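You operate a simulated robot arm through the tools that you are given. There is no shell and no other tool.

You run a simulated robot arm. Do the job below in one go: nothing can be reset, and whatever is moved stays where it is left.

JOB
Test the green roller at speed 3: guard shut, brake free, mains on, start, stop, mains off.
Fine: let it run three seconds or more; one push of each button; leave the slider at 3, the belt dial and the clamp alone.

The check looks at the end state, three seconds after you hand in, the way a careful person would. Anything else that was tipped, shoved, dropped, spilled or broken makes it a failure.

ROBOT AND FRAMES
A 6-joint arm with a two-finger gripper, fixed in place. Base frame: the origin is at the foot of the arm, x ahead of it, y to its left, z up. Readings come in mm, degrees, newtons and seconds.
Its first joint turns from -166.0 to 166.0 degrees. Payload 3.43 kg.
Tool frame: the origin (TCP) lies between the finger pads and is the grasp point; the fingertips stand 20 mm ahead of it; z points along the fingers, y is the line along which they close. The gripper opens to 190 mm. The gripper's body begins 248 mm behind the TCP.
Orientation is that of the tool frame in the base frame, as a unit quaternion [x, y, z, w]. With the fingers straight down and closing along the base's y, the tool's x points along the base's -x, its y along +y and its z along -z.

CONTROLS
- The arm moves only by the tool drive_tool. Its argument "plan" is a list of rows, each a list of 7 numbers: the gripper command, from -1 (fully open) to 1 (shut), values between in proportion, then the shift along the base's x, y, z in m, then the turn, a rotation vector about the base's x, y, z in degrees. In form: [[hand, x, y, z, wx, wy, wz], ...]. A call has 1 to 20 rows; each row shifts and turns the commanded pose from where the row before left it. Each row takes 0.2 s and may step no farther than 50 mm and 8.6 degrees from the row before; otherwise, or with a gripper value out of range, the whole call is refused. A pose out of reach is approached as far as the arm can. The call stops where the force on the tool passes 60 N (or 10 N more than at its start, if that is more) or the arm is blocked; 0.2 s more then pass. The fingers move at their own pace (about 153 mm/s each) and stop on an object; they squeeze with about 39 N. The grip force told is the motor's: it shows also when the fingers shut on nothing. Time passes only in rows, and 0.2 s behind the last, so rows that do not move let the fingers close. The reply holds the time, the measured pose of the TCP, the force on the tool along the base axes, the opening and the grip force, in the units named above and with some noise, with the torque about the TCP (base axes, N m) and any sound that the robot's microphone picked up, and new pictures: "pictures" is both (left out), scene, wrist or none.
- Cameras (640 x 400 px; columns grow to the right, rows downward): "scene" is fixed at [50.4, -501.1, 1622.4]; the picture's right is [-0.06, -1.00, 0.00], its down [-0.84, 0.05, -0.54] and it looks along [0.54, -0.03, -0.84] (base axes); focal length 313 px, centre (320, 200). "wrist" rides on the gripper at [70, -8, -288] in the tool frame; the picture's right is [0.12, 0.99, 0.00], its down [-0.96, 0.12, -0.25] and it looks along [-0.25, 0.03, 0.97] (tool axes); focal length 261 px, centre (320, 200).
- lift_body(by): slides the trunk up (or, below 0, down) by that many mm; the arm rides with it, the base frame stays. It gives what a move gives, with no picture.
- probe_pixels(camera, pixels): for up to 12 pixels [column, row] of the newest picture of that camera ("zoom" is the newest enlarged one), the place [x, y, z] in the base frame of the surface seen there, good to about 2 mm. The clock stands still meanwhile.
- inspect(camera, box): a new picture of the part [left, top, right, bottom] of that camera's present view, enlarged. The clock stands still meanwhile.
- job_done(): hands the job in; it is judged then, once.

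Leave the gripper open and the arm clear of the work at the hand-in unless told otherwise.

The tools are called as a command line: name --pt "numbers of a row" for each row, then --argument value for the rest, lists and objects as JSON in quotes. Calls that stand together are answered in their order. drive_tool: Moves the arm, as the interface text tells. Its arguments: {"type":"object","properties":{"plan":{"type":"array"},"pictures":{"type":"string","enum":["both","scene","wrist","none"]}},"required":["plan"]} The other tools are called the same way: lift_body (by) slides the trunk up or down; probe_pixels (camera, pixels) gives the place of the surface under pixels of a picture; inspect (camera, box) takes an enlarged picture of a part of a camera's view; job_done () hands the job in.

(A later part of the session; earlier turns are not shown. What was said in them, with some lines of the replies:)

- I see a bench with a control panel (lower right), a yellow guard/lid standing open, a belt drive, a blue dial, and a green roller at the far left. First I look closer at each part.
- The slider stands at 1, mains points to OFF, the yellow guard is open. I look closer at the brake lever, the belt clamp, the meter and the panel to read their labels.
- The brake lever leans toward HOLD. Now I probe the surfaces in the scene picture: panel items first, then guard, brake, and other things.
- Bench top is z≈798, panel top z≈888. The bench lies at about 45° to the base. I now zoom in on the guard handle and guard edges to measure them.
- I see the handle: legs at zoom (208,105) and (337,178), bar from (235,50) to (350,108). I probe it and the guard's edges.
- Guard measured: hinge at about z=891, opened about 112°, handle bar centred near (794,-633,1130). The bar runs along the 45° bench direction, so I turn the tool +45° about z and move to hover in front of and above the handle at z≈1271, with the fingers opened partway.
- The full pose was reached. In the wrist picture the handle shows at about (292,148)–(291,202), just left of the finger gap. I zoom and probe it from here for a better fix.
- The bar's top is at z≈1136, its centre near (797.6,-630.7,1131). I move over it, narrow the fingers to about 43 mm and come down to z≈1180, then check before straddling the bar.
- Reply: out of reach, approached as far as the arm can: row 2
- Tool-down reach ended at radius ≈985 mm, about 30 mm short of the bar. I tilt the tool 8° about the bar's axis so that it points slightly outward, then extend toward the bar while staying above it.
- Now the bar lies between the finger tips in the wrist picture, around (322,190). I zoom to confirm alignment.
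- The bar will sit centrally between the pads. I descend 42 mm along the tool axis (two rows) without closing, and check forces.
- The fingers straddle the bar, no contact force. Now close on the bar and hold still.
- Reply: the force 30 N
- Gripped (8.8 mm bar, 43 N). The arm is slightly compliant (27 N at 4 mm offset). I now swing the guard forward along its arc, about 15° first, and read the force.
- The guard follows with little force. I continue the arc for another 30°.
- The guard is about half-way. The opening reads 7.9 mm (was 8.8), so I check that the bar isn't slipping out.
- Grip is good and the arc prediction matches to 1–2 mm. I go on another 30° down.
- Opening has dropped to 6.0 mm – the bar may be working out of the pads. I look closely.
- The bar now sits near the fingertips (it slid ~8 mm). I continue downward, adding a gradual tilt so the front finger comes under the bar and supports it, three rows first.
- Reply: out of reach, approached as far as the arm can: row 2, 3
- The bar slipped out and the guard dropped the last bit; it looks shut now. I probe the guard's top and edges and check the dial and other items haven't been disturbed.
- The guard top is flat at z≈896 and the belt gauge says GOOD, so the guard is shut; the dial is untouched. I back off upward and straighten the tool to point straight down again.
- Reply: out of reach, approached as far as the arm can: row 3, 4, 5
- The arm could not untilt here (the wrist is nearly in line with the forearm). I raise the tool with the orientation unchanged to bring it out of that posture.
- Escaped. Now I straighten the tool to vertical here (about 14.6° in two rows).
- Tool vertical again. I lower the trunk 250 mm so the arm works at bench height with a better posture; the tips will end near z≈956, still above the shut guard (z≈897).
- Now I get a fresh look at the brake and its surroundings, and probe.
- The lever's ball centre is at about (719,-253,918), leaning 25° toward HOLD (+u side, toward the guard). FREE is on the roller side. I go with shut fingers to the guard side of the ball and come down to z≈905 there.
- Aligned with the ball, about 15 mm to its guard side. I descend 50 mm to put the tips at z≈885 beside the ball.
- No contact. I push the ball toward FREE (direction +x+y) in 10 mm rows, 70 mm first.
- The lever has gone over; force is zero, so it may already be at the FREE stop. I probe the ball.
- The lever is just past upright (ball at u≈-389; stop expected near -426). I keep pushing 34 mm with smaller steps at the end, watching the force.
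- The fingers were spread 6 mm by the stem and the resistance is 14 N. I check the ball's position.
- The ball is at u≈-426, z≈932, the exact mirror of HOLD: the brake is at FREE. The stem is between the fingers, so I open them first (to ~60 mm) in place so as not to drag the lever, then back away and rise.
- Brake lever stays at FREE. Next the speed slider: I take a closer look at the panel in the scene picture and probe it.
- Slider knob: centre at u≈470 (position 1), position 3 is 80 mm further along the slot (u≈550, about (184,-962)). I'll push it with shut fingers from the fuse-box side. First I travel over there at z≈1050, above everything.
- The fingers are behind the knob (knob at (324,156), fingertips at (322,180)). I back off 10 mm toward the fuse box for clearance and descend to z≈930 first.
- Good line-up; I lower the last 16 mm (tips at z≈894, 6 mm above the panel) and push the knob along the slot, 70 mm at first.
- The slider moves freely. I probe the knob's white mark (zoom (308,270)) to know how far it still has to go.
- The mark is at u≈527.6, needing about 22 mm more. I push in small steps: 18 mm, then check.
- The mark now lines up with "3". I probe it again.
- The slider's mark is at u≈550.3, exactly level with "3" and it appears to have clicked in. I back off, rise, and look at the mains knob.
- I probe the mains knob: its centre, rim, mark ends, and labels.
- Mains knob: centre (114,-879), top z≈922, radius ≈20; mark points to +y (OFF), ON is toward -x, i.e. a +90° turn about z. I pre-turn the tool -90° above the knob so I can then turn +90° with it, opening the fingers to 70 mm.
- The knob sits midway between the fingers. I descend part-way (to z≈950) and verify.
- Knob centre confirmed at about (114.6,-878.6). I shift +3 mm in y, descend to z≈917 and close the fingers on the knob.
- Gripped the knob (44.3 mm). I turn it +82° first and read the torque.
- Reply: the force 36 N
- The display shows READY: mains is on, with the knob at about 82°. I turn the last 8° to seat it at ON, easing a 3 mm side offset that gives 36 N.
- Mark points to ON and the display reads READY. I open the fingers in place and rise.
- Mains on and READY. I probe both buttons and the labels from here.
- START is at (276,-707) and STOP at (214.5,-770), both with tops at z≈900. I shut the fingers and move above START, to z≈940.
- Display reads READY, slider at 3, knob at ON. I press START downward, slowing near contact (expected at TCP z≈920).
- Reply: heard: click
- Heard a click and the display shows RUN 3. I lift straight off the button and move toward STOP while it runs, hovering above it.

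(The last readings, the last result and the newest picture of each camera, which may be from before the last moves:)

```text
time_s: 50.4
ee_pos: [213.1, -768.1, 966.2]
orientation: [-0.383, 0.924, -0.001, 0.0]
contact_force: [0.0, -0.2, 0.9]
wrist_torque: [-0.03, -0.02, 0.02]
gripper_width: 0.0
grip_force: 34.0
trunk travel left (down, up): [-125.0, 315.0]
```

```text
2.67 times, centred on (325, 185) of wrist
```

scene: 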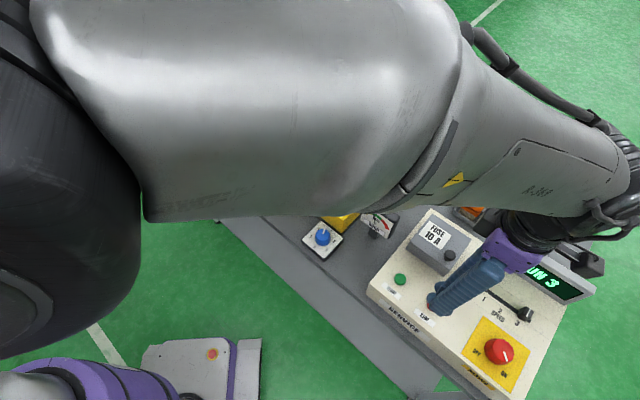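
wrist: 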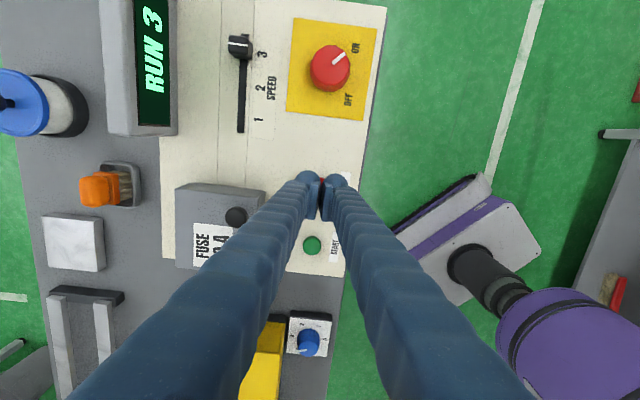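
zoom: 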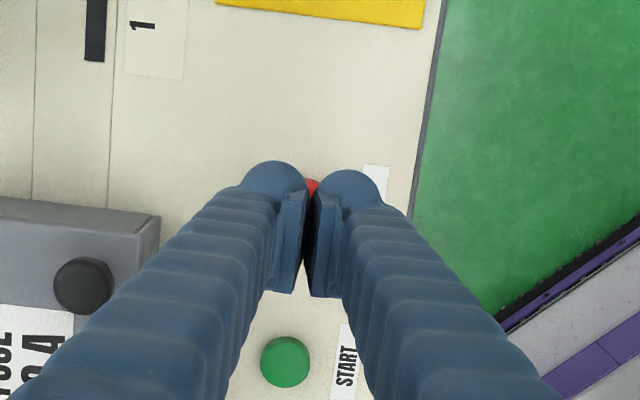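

RUN 3 has been on for about 2 s. I hold still over STOP for another 3.2 s.

drive_tool --pt "1 0 0 0 0 0 0" --pt "1 0 0 0 0 0 0" --pt "1 0 0 0 0 0 0" --pt "1 0 0 0 0 0 0" --pt "1 0 0 0 0 0 0" --pt "1 0 0 0 0 0 0" --pt "1 0 0 0 0 0 0" --pt "1 0 0 0 0 0 0" --pt "1 0 0 0 0 0 0" --pt "1 0 0 0 0 0 0" --pt "1 0 0 0 0 0 0" --pt "1 0 0 0 0 0 0" --pt "1 0 0 0 0 0 0" --pt "1 0 0 0 0 0 0" --pt "1 0 0 0 0 0 0" --pictures "wrist"

```text
time_s: 53.6
ee_pos: [213.8, -768.3, 966.5]
orientation: [-0.384, 0.923, -0.001, 0.0]
contact_force: [-0.5, 1.2, -0.9]
wrist_torque: [0.01, 0.01, 0.03]
gripper_width: 0.0
grip_force: 34.7
trunk travel left (down, up): [-125.0, 315.0]
```

wrist: 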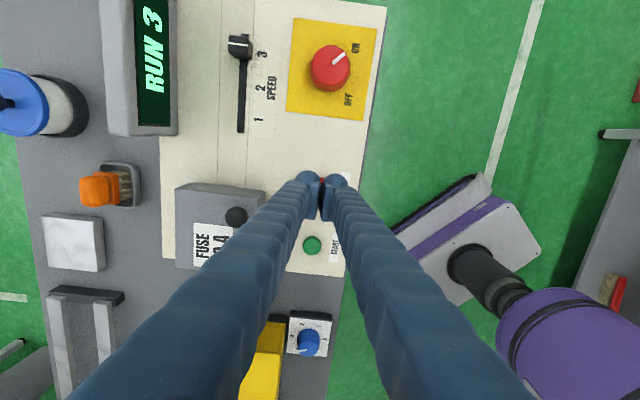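

It has run over 5 s at RUN 3. Now I press STOP the same way.

drive_tool --pt "1 0.0007 -0.0015 -0.02 0 0 0" --pt "1 0 0 -0.02 0 0 0" --pt "1 0 0 -0.004 0 0 0" --pt "1 0 0 -0.003 0 0 0" --pt "1 0 0 -0.003 0 0 0" --pictures "wrist"

```text
time_s: 54.8
ee_pos: [213.5, -770.3, 917.2]
orientation: [-0.385, 0.923, -0.002, 0.0]
contact_force: [1.0, -0.2, 2.0]
wrist_torque: [0.0, -0.01, 0.01]
gripper_width: 6.2
grip_force: 35.0
trunk travel left (down, up): [-125.0, 315.0]
heard: click
```

wrist: 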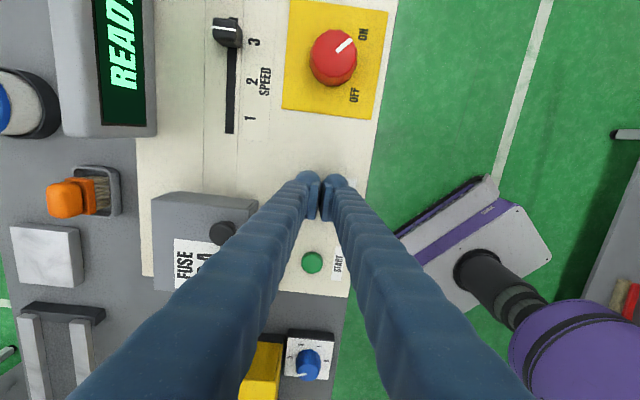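

Click heard, display back to READY. I lift off STOP, go up to z≈992 and travel to the mains knob, opening the fingers to 70 mm.

drive_tool --pt "1 0 0 0.02 0 0 0" --pt "1 0 0 0.045 0 0 0" --pt "0.8 -0.025 -0.0268 0.01 0 0 0" --pt "0.5 -0.025 -0.0268 0 0 0 0" --pt "0.26 -0.025 -0.0268 0 0 0 0" --pt "0.26 -0.025 -0.0268 0 0 0 0" --pt "0.26 0 0 0 0 0 0" --pt "0.26 0 0 0 0 0 0" --pictures "wrist"

inspect --camera "wrist" --box '[240, 110, 400, 260]'

```text
time_s: 56.6
ee_pos: [114.9, -878.3, 992.5]
orientation: [-0.384, 0.923, -0.001, 0.0]
contact_force: [0.7, 1.0, 0.5]
wrist_torque: [-0.06, 0.02, -0.01]
gripper_width: 70.6
grip_force: 0.0
trunk travel left (down, up): [-125.0, 315.0]
```

wrist: 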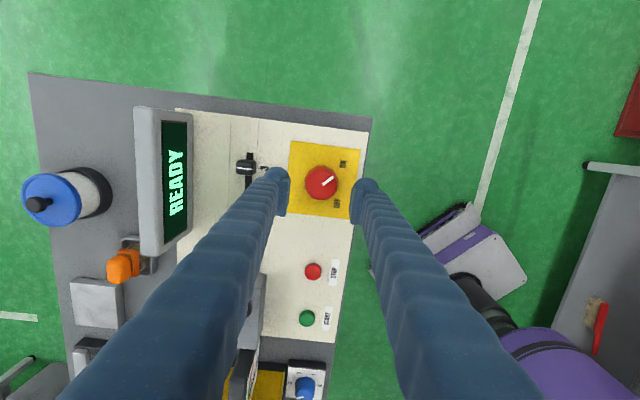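

```text
2.67 times, centred on (320, 185) of wrist
```

zoom: 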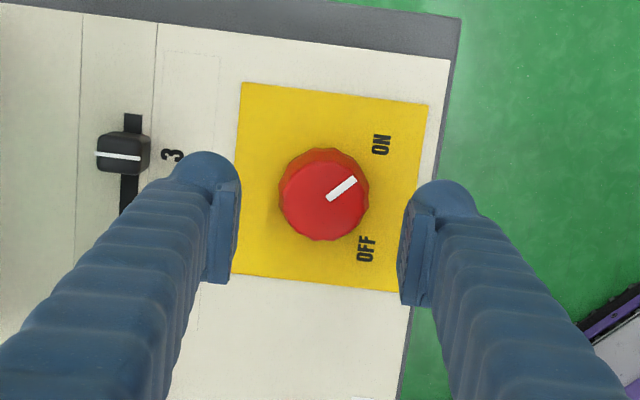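

Fingers are around the knob's position, slider still at 3. I descend to z≈918 and close on the knob.

drive_tool --pt "0.26 -0.0005 0.0005 -0.03 0 0 0" --pt "0.26 0 0 -0.03 0 0 0" --pt "0.26 0 0 -0.014 0 0 0" --pt "0.26 0 0 0 0 0 0" --pt "0.6 0 0 0 0 0 0" --pt "1 0 0 0 0 0 0" --pt "1 0 0 0 0 0 0" --pictures "wrist"

```text
time_s: 58.2
ee_pos: [111.6, -877.9, 919.0]
orientation: [-0.385, 0.923, -0.001, 0.001]
contact_force: [-7.0, 9.1, -0.5]
wrist_torque: [0.12, 0.17, 0.0]
gripper_width: 44.1
grip_force: 45.0
trunk travel left (down, up): [-125.0, 315.0]
```

wrist: 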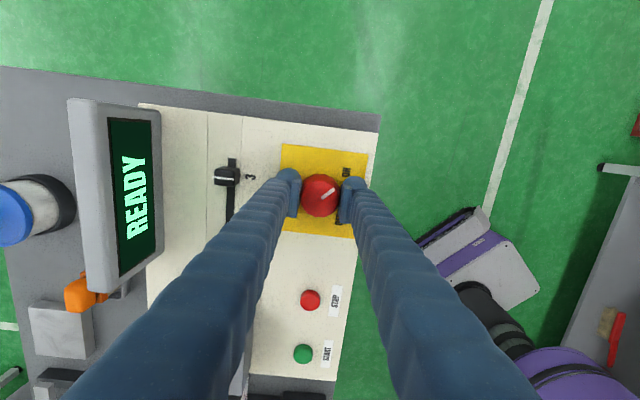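

Gripped (44.1 mm). I turn it back -82° first, easing 1 mm sideways, then check.

drive_tool --pt "1 -0.0008 0.0008 0 0 0 -8.2" --pt "1 0 0 0 0 0 -8.2" --pt "1 0 0 0 0 0 -8.2" --pt "1 0 0 0 0 0 -8.2" --pt "1 0 0 0 0 0 -8.2" --pt "1 0 0 0 0 0 -8.2" --pt "1 0 0 0 0 0 -8.2" --pt "1 0 0 0 0 0 -8.2" --pt "1 0 0 0 0 0 -8.2" --pt "1 0 0 0 0 0 -8.2" --pictures "wrist"

inspect --camera "wrist" --box '[250, 120, 400, 250]'

```text
time_s: 60.4
ee_pos: [112.3, -875.8, 917.0]
orientation: [0.317, 0.949, 0.0, 0.0]
contact_force: [-4.4, 8.3, 7.1]
wrist_torque: [0.29, 0.08, -0.02]
gripper_width: 44.0
grip_force: 44.7
trunk travel left (down, up): [-125.0, 315.0]
```

wrist: 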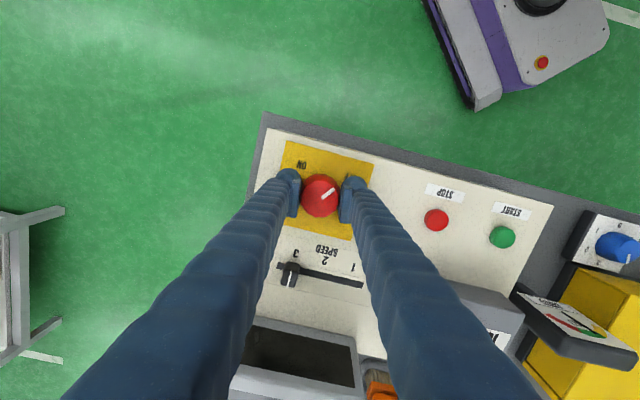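

```text
3.08 times, centred on (325, 185) of wrist
```

zoom: 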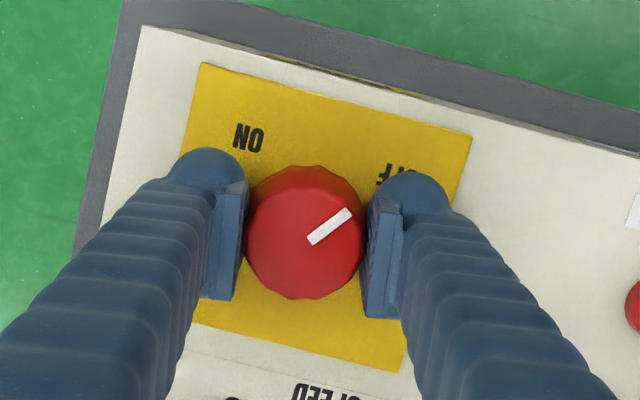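

The display is dark (mains off). I finish the last 8° so the mark sits fully on OFF.

drive_tool --pt "1 0 0 0 0 0 -4" --pt "1 0 0 0 0 0 -4.2" --pt "1 0 0 0 0 0 0" --pictures "wrist"

inspect --camera "wrist" --box '[250, 120, 400, 250]'

```text
time_s: 61.2
ee_pos: [113.5, -876.5, 919.3]
orientation: [0.383, 0.924, 0.0, 0.0]
contact_force: [-3.5, 10.8, 4.4]
wrist_torque: [0.09, 0.0, 0.25]
gripper_width: 44.1
grip_force: 44.5
trunk travel left (down, up): [-125.0, 315.0]
```

wrist: 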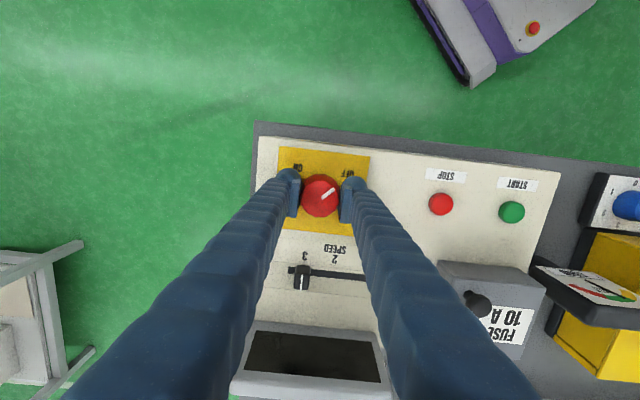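

```text
3.08 times, centred on (325, 185) of wrist
```

zoom: 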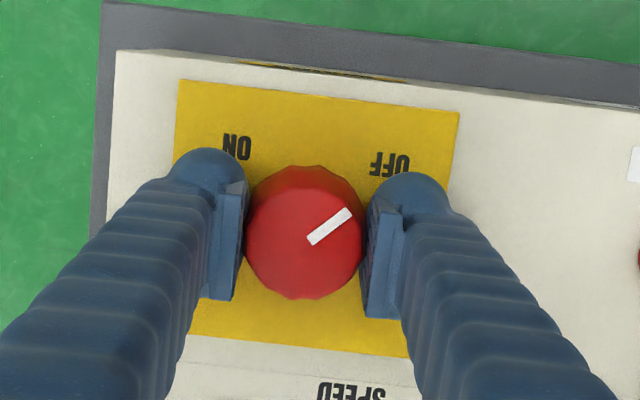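

Mark points to OFF and the display is dark. I open in place, rise well above the panel, and then open fully.

drive_tool --pt "0.26 0 0 0 0 0 0" --pt "0.26 0 0 0 0 0 0" --pt "0.26 0 0 0.035 0 0 0" --pt "0.26 0 0 0.045 0 0 0" --pt "0.26 0 0 0.045 0 0 0" --pt "0 0 0 0.045 0 0 0" --pt "-0.5 0 0.0 0.045 0 0 0" --pt "-1 0 0 0 0 0 0" --pt "-1 0 0 0 0 0 0" --pictures "wrist"

inspect --camera "wrist" --box '[220, 100, 480, 300]'

```text
time_s: 63.2
ee_pos: [112.3, -876.3, 1133.1]
orientation: [0.382, 0.924, -0.001, 0.0]
contact_force: [0.4, -0.2, 0.1]
wrist_torque: [-0.01, 0.0, 0.01]
gripper_width: 190.0
grip_force: 0.1
trunk travel left (down, up): [-125.0, 315.0]
```

wrist: 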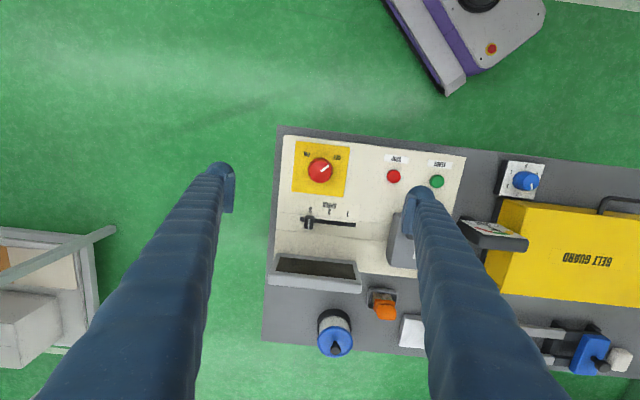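

```text
2.00 times, centred on (350, 200) of wrist
```

zoom: 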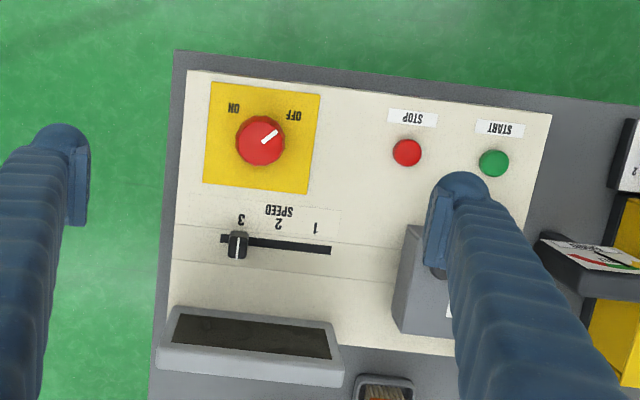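

Slider at 3, mains OFF, display dark. I pull the arm back from the bench (toward -v front side) and take a full scene picture.

drive_tool --pt "-1 -0.016 0.0394 0.02 0 0 4" --pt "-1 -0.016 0.0394 0.02 0 0 4" --pt "-1 -0.016 0.0394 0 0 0 4" --pt "-1 -0.016 0.0394 0 0 0 4" --pt "-1 -0.016 0.0394 0 0 0 4" --pt "-1 -0.016 0.0394 0 0 0 4" --pt "-1 -0.016 0.0394 0 0 0 4" --pt "-1 0 0 0 0 0 0"

```text
time_s: 65.0
ee_pos: [-0.2, -598.8, 1176.4]
orientation: [0.146, 0.989, -0.001, 0.0]
contact_force: [0.2, 0.7, 0.1]
wrist_torque: [-0.11, -0.01, -0.03]
gripper_width: 190.1
grip_force: 0.2
trunk travel left (down, up): [-125.0, 315.0]
```

scene: 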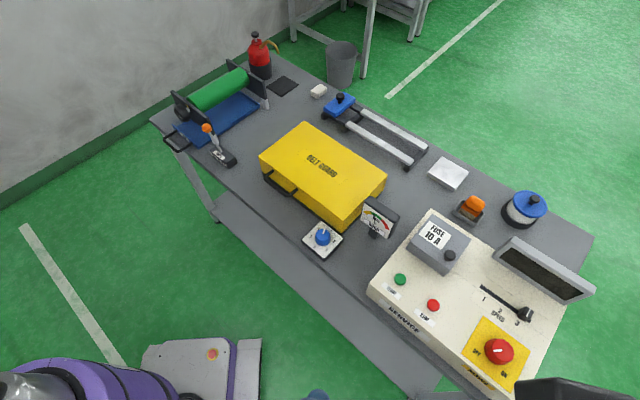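
wrist: 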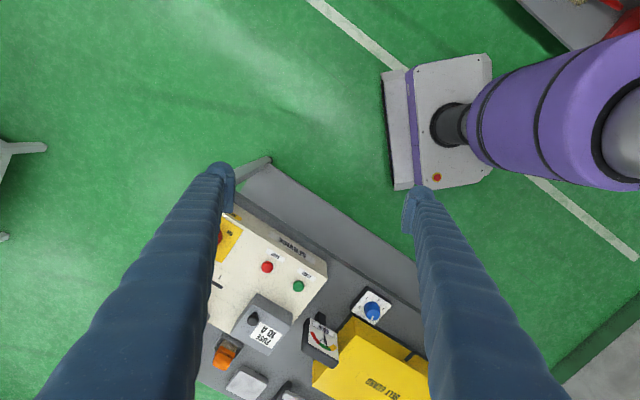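

The arm is clear. I do final checks: brake, guard and dial, panel.

inspect --camera "scene" --box '[150, 40, 300, 190]'

inspect --camera "scene" --box '[250, 110, 410, 270]'

inspect --camera "scene" --box '[370, 210, 600, 400]'

probe_pixels --camera "scene" --pixels '[[310, 130], [375, 175], [345, 205], [275, 160], [207, 127]]'

```text
2.67 times, centred on (225, 115) of scene
```

zoom: 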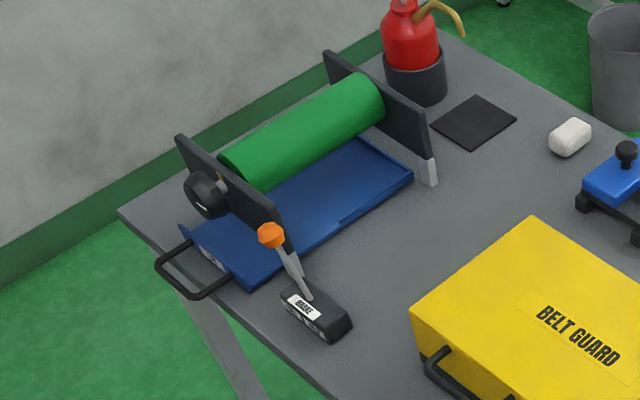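

```text
2.50 times, centred on (330, 190) of scene
```

zoom: 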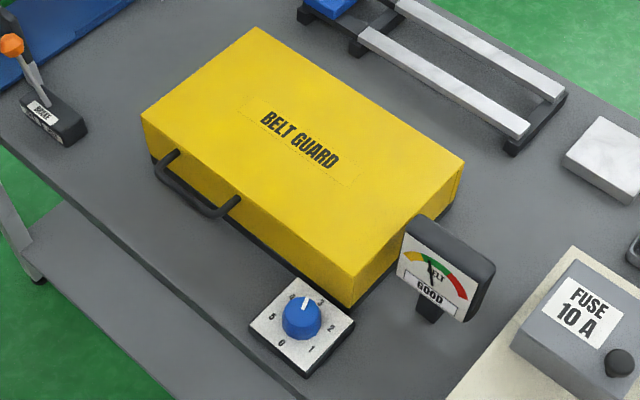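

```text
2.11 times, centred on (485, 305) of scene
```

zoom: 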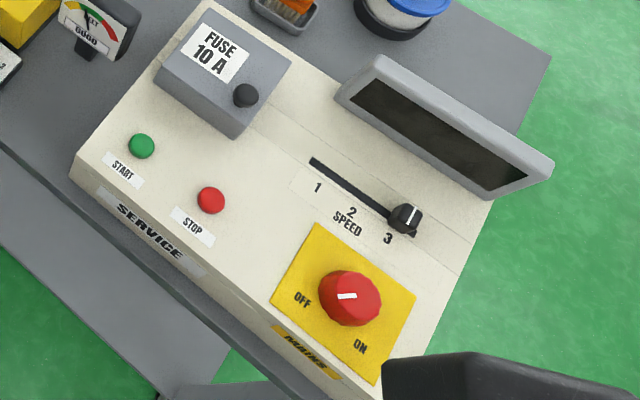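

```text
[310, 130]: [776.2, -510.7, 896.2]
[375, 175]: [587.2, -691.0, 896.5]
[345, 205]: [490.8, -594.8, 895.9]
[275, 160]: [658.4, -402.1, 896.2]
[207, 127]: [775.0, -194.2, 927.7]
```

Guard is flat and shut (z≈896 across), the brake is at FREE, the slider is at 3 and mains is at OFF with the display dark. The dial and clamp were left alone, the gripper is open and the arm is clear of the bench. I hand in.

job_done

```text
The job is handed in.
```

The green roller test is done and handed in. It ran at speed 3 for just over 5 seconds, and the display showed RUN 3 at each look.

- **Guard:** shut and flat. The handle slipped out of the fingers near the end, so the guard dropped the last part by itself. I saw no harm, and the belt gauge still reads GOOD.
- **Brake:** at FREE, and left there.
- **Speed slider:** moved from 1 to 3 and left at 3.
- **Buttons:** START and STOP pushed once each, with a click on each push. The display went from READY to RUN 3, then back to READY.
- **Mains:** turned on for the test, then back to OFF; the display is dark.
- **Left alone:** I didn't touch the belt dial or the clamp. The dial reads as before; the clamp is now under the shut guard, so I couldn't recheck it.

The gripper is open and the arm is clear of the bench. The trunk is still 250 mm lower than where it started.
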